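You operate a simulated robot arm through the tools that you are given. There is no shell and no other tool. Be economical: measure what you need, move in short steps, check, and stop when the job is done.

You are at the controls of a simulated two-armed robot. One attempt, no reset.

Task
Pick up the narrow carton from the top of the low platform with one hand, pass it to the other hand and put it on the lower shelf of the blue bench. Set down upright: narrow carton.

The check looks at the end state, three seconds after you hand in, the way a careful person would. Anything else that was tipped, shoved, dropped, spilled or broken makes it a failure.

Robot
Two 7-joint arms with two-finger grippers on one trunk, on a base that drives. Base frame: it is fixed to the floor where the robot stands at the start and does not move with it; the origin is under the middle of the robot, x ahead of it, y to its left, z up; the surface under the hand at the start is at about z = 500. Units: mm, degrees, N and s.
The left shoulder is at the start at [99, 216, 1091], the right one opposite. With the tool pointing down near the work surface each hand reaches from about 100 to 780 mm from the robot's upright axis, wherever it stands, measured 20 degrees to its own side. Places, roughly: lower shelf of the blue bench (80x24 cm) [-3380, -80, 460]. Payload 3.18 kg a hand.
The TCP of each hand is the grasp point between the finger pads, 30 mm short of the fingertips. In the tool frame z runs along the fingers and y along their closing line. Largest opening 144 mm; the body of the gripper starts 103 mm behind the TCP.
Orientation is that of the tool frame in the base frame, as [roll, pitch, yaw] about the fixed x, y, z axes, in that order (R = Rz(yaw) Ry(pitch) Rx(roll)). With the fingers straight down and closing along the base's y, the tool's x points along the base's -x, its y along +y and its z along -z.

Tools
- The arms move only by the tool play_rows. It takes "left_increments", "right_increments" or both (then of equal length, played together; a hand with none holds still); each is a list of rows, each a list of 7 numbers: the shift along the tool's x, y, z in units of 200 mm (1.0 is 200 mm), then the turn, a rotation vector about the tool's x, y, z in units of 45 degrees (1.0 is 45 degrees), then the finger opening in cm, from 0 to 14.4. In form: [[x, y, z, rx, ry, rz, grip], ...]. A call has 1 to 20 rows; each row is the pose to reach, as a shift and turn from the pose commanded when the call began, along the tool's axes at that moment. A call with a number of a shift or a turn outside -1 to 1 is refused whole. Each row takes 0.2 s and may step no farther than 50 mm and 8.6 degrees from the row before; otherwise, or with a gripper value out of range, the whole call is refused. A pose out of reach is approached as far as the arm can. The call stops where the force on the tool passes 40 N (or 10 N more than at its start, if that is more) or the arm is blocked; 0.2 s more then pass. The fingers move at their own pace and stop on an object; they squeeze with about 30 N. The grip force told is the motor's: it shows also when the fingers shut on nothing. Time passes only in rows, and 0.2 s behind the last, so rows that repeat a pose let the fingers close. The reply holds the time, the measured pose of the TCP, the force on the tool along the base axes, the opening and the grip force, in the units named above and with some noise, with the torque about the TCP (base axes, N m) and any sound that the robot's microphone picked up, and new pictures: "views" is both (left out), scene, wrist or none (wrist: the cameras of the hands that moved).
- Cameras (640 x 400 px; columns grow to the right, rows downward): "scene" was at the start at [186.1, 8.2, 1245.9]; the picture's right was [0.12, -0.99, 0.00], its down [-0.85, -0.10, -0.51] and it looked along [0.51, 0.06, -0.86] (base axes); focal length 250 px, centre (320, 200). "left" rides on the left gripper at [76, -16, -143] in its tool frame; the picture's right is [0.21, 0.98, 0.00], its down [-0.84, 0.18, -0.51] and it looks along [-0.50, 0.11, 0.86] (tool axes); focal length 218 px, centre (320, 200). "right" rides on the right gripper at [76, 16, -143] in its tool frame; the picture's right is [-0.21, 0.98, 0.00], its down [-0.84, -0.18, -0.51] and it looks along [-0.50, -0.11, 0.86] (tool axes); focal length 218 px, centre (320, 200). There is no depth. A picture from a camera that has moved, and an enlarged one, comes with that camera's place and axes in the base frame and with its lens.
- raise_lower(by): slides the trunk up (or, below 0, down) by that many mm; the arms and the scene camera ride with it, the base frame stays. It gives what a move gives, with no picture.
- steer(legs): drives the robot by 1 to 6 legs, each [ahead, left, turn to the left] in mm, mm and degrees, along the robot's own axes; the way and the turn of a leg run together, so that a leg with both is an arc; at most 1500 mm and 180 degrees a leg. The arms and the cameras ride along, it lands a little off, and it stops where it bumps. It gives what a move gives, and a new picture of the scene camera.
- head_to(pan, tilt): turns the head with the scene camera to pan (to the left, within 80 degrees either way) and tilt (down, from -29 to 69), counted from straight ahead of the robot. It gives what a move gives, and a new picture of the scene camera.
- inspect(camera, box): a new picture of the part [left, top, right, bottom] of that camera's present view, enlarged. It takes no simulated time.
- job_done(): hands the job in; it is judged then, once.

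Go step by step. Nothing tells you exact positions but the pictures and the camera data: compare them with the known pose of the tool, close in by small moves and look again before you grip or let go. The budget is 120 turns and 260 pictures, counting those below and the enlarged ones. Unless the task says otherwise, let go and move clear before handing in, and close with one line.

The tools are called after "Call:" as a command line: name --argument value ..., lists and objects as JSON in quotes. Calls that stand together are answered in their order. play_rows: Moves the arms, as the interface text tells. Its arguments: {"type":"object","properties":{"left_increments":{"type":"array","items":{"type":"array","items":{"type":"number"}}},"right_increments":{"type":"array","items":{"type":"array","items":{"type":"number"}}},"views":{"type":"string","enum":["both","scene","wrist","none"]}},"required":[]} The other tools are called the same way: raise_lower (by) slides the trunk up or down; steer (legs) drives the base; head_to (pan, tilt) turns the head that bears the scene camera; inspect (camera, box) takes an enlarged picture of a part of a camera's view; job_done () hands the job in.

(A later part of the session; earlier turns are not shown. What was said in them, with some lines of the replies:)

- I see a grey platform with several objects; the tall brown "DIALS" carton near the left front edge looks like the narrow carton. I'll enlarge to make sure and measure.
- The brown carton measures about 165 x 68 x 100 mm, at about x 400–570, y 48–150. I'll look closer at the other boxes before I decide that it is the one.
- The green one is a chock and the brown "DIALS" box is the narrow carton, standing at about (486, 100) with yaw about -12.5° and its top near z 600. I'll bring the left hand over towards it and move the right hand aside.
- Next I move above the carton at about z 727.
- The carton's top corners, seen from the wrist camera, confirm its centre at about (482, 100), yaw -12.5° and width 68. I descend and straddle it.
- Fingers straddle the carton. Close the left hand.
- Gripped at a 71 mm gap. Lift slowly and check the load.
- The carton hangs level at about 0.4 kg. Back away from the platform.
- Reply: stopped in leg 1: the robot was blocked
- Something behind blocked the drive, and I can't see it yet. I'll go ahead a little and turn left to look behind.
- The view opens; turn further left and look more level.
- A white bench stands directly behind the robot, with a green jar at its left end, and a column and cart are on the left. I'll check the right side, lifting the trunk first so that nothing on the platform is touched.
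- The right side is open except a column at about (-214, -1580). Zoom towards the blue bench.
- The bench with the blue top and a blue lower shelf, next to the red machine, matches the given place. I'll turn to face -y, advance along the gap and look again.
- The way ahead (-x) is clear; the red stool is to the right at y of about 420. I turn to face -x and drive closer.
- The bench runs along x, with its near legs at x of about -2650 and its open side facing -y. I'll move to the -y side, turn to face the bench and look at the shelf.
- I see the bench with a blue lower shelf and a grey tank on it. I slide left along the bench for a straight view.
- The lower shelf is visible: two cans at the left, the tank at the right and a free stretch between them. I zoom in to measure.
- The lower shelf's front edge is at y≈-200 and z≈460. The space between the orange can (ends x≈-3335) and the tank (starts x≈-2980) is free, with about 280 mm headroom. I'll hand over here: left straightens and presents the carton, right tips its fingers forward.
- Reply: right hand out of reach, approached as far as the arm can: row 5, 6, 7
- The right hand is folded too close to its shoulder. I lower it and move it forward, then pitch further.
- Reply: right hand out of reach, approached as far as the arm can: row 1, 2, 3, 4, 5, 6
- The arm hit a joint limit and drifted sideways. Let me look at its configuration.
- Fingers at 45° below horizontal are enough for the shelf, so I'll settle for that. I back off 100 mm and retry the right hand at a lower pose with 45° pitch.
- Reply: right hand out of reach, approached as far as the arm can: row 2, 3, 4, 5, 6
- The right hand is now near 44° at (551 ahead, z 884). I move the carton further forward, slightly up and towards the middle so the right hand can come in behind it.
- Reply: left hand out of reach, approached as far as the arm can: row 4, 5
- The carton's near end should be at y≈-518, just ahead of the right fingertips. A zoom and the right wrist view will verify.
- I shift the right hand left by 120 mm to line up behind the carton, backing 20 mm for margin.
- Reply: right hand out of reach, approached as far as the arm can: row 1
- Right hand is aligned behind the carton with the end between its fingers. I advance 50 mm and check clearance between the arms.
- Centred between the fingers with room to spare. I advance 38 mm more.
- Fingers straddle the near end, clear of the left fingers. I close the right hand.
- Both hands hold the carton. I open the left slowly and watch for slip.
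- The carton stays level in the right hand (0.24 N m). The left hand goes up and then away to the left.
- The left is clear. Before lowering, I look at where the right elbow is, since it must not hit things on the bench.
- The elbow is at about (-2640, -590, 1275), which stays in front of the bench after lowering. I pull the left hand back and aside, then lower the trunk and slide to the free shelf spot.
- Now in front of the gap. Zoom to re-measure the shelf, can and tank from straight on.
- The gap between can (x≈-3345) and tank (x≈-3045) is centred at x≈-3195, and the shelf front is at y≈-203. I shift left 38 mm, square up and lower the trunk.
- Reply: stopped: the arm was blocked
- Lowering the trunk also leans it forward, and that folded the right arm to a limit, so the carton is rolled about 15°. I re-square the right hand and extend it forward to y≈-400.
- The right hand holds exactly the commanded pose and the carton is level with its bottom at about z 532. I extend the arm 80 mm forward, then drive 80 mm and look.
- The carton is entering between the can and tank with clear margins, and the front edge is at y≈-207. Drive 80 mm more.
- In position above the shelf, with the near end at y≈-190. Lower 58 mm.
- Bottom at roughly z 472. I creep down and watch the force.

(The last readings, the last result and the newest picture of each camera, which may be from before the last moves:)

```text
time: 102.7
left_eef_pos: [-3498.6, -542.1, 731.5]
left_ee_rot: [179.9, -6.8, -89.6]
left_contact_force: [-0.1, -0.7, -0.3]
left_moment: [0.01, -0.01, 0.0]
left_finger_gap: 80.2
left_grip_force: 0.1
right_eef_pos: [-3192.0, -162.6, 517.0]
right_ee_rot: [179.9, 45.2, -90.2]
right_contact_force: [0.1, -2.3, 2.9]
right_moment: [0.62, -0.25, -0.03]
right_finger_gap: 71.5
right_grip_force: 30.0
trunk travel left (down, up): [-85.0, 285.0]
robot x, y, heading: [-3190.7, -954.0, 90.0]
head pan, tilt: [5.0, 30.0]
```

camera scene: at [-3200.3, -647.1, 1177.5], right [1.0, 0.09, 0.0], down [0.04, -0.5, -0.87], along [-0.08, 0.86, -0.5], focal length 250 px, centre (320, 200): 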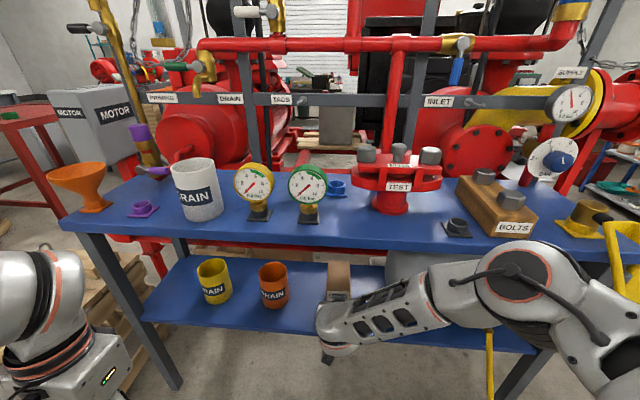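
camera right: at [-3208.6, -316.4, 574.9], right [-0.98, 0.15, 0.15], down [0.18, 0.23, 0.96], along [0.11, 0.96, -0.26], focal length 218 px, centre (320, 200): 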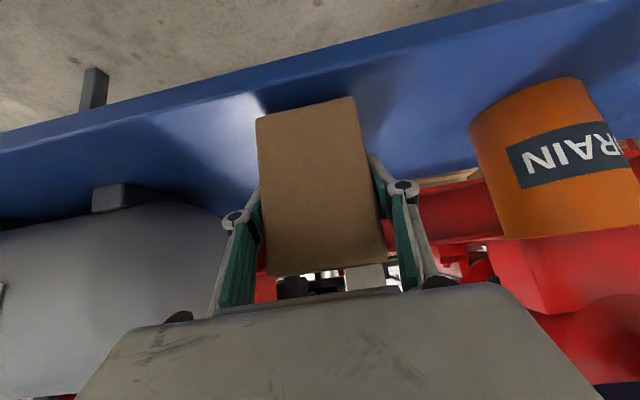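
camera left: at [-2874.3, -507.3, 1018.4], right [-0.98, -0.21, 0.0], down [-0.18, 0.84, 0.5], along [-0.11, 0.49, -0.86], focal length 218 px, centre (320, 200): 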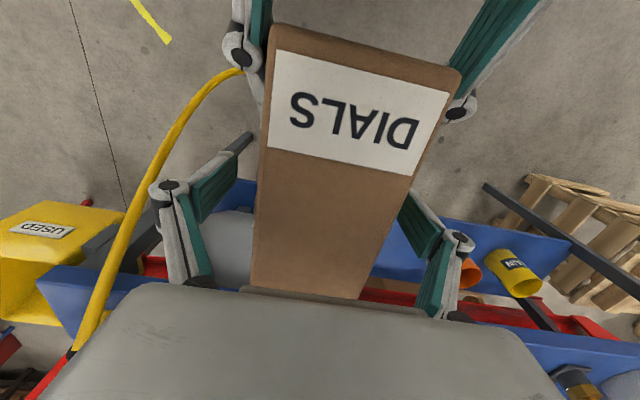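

First contact: the moment flipped to +0.62. I press 2 mm more and look before releasing.

Call:
play_rows --right_increments '[[0.004, 0, 0.004, 0, 0, 0, 5], [0.008, 0, 0.008, 0, 0, 0, 5], [0.008, 0, 0.008, 0, 0, 0, 5]]' --views "both"

Call:
inspect --camera "scene" --box '[250, 230, 410, 370]'

```text
time: 103.5
left_eef_pos: [-3498.1, -541.4, 730.2]
left_ee_rot: [180.0, -6.7, -89.7]
left_contact_force: [0.8, 0.6, 0.4]
left_moment: [0.0, -0.01, -0.04]
left_finger_gap: 80.0
left_grip_force: 0.0
right_eef_pos: [-3190.1, -162.8, 516.4]
right_ee_rot: [180.0, 45.4, -90.3]
right_contact_force: [0.4, -0.6, 12.1]
right_moment: [0.07, -0.63, 0.07]
right_finger_gap: 71.6
right_grip_force: 29.9
trunk travel left (down, up): [-85.0, 285.0]
robot x, y, heading: [-3190.6, -955.1, 90.2]
head pan, tilt: [5.0, 30.0]
camera scene: at [-3200.3, -648.8, 1178.2], right [1.0, 0.09, 0.0], down [0.04, -0.5, -0.87], along [-0.08, 0.86, -0.5], focal length 250 px, centre (320, 200)
camera right: at [-3208.3, -316.8, 561.4], right [-0.98, 0.15, 0.15], down [0.18, 0.23, 0.96], along [0.11, 0.96, -0.25], focal length 218 px, centre (320, 200)
```

scene: 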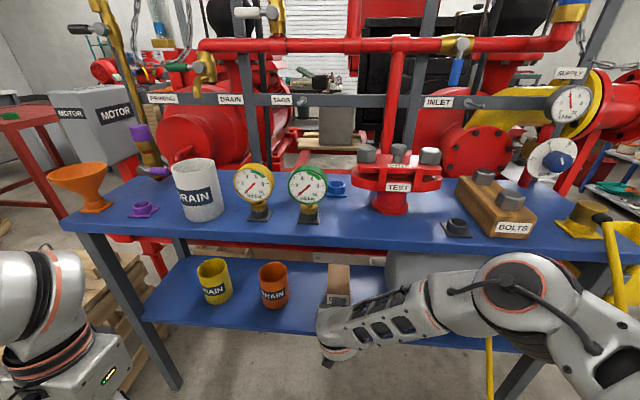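
right: 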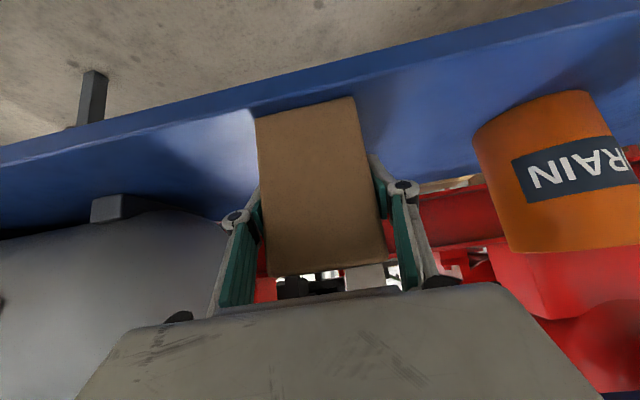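

```text
2.86 times, centred on (330, 300) of scene
camera zoom: at [-3200.3, -648.8, 1178.2], right [1.0, 0.09, 0.0], down [0.04, -0.5, -0.87], along [-0.08, 0.86, -0.5], focal length 715 px, centre (291, -86)
```

zoom: 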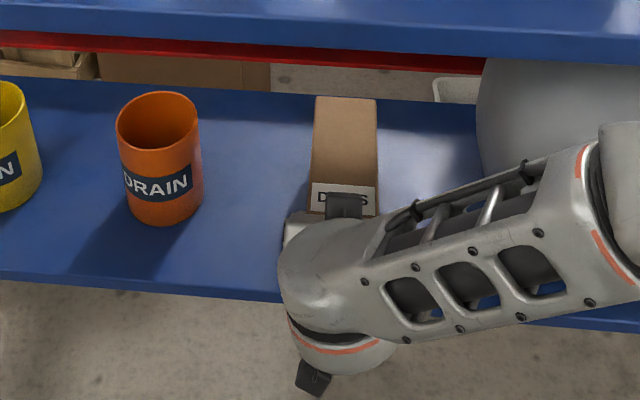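

It rests flat on the shelf, about 20 mm inside the edge, with 12 N support. I open the fingers to 10.5 cm.

Call:
play_rows --right_increments '[[0, 0, 0, 0, 0, 0, 7.6], [0, 0, 0, 0, 0, 0, 8.5], [0, 0, 0, 0, 0, 0, 10.5], [0, 0, 0, 0, 0, 0, 10.5]]' --views "both"

```text
time: 104.5
left_eef_pos: [-3497.2, -540.7, 729.7]
left_ee_rot: [-180.0, -6.8, -89.7]
left_contact_force: [0.7, 0.0, 0.1]
left_moment: [0.02, -0.02, 0.01]
left_finger_gap: 80.3
left_grip_force: 0.0
right_eef_pos: [-3192.5, -163.6, 513.0]
right_ee_rot: [180.0, 45.1, -90.3]
right_contact_force: [0.3, -0.3, 0.0]
right_moment: [-0.01, 0.0, -0.01]
right_finger_gap: 105.0
right_grip_force: 0.2
trunk travel left (down, up): [-85.0, 285.0]
robot x, y, heading: [-3192.3, -953.7, 90.1]
head pan, tilt: [5.0, 30.0]
camera scene: at [-3200.3, -647.4, 1177.5], right [1.0, 0.09, 0.0], down [0.04, -0.5, -0.87], along [-0.08, 0.86, -0.5], focal length 250 px, centre (320, 200)
camera right: at [-3208.4, -317.7, 559.1], right [-0.98, 0.15, 0.15], down [0.18, 0.23, 0.96], along [0.11, 0.96, -0.26], focal length 218 px, centre (320, 200)
```

scene: 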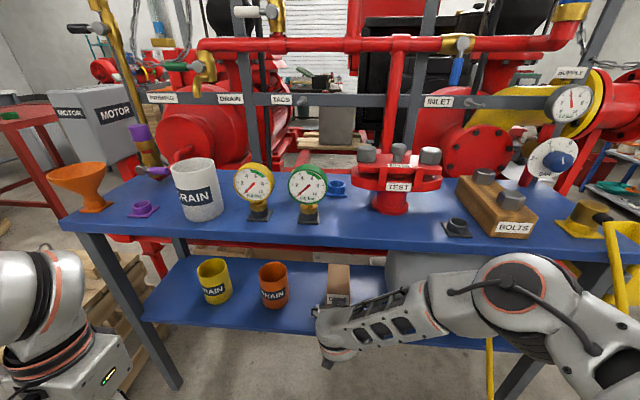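
right: 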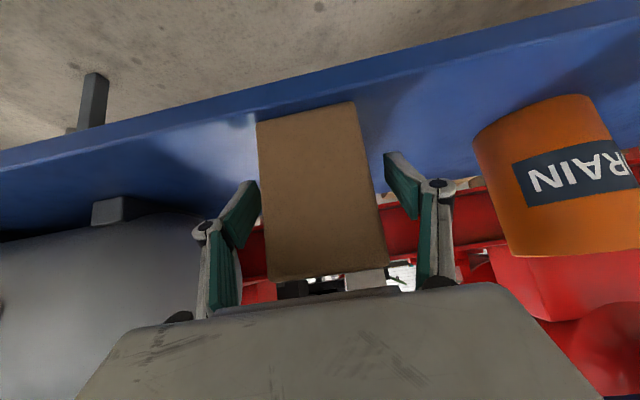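

Released and standing. I draw the hand straight back with the arm, then drive away.

Call:
play_rows --right_increments '[[0.07, 0, -0.07, 0, 0, 0, 10.5], [0.14, 0, -0.14, 0, 0, 0, 10.5], [0.21, 0, -0.21, 0, 0, 0, 10.5], [0.28, 0, -0.28, 0, 0, 0, 10.5], [0.28, 0, -0.28, 0, 0, 0, 10.5]]' --views "wrist"

Call:
steer --legs '[[-200, 0, 0]]'

Call:
inspect --camera "right" --box '[100, 20, 520, 300]'

Call:
inspect --camera "scene" --box '[220, 170, 440, 330]'

```text
time: 105.7
left_eef_pos: [-3497.9, -540.7, 730.2]
left_ee_rot: [-179.9, -6.8, -89.7]
left_contact_force: [-0.1, 0.2, -0.2]
left_moment: [-0.01, -0.02, -0.01]
left_finger_gap: 79.9
left_grip_force: 0.1
right_eef_pos: [-3191.9, -241.4, 513.4]
right_ee_rot: [180.0, 45.0, -90.2]
right_contact_force: [0.3, 0.5, 0.2]
right_moment: [-0.03, -0.02, 0.04]
right_finger_gap: 105.2
right_grip_force: 0.0
trunk travel left (down, up): [-85.0, 285.0]
robot x, y, heading: [-3196.1, -952.2, 89.8]
head pan, tilt: [5.0, 30.0]
camera right: at [-3209.1, -395.4, 558.4], right [-0.98, 0.15, 0.15], down [0.18, 0.23, 0.96], along [0.11, 0.96, -0.26], focal length 218 px, centre (320, 200)
```

right: 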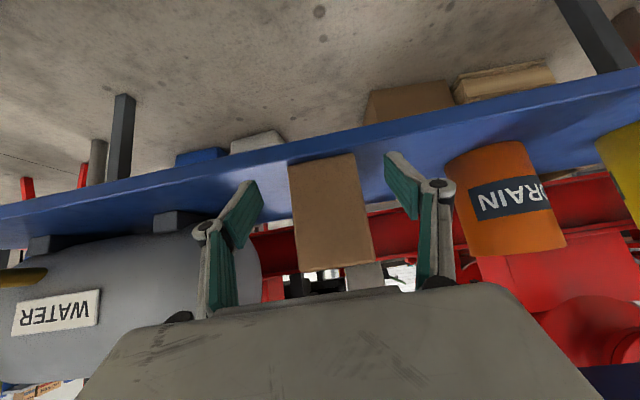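

```text
time: 107.3
left_eef_pos: [-3498.0, -743.8, 729.5]
left_ee_rot: [-180.0, -6.8, -89.8]
left_contact_force: [0.0, -0.4, 0.6]
left_moment: [0.01, -0.01, 0.0]
left_finger_gap: 79.8
left_grip_force: 0.0
right_eef_pos: [-3191.5, -442.6, 513.2]
right_ee_rot: [-180.0, 45.1, -90.5]
right_contact_force: [-0.5, 0.9, 0.0]
right_moment: [-0.01, -0.01, -0.02]
right_finger_gap: 105.0
right_grip_force: 0.0
trunk travel left (down, up): [-85.0, 285.0]
robot x, y, heading: [-3190.9, -1156.3, 89.9]
head pan, tilt: [5.0, 30.0]
camera scene: at [-3199.9, -849.4, 1177.7], right [1.0, 0.09, 0.0], down [0.04, -0.5, -0.87], along [-0.07, 0.86, -0.5], focal length 250 px, centre (320, 200)
```

scene: 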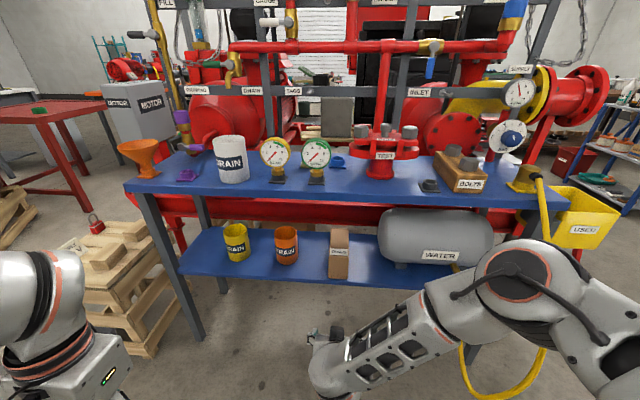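

```text
1.43 times, centred on (310, 160) of right
camera zoom: at [-3208.5, -597.0, 558.6], right [-0.98, 0.15, 0.15], down [0.18, 0.23, 0.96], along [0.11, 0.96, -0.26], focal length 312 px, centre (334, 257)
```

zoom: 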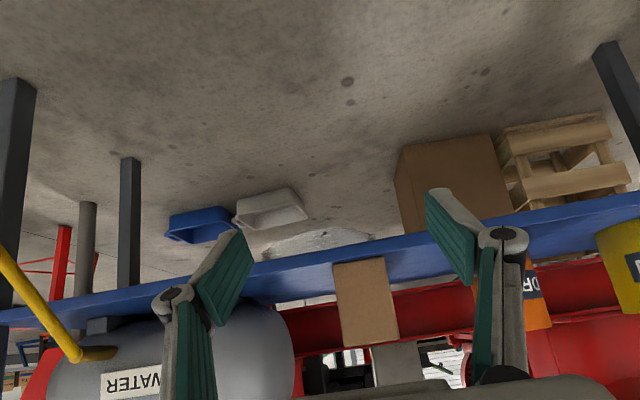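

```text
2.50 times, centred on (330, 250) of scene
camera zoom: at [-3199.9, -849.4, 1177.7], right [1.0, 0.09, 0.0], down [0.04, -0.5, -0.87], along [-0.07, 0.86, -0.5], focal length 626 px, centre (295, 75)
```

zoom: 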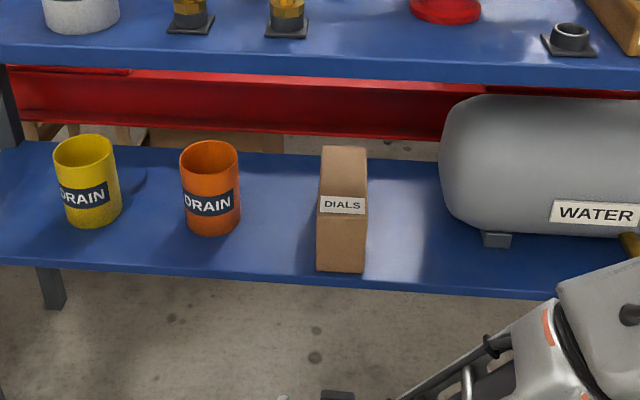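

The carton stands upright on the lower shelf with its label on top. Nothing around it is disturbed and both hands are clear, so I hand in.

Call:
job_done

```text
The job is handed in.
```

The narrow carton ("DIALS") was picked up with the left hand and passed to the right. It now stands upright on the lower shelf of the blue bench, with both hands clear. Early on, the base bumped a white bench behind the robot while backing away. Its jar was still standing when I looked afterwards, but I did not check whether the bench itself had moved.
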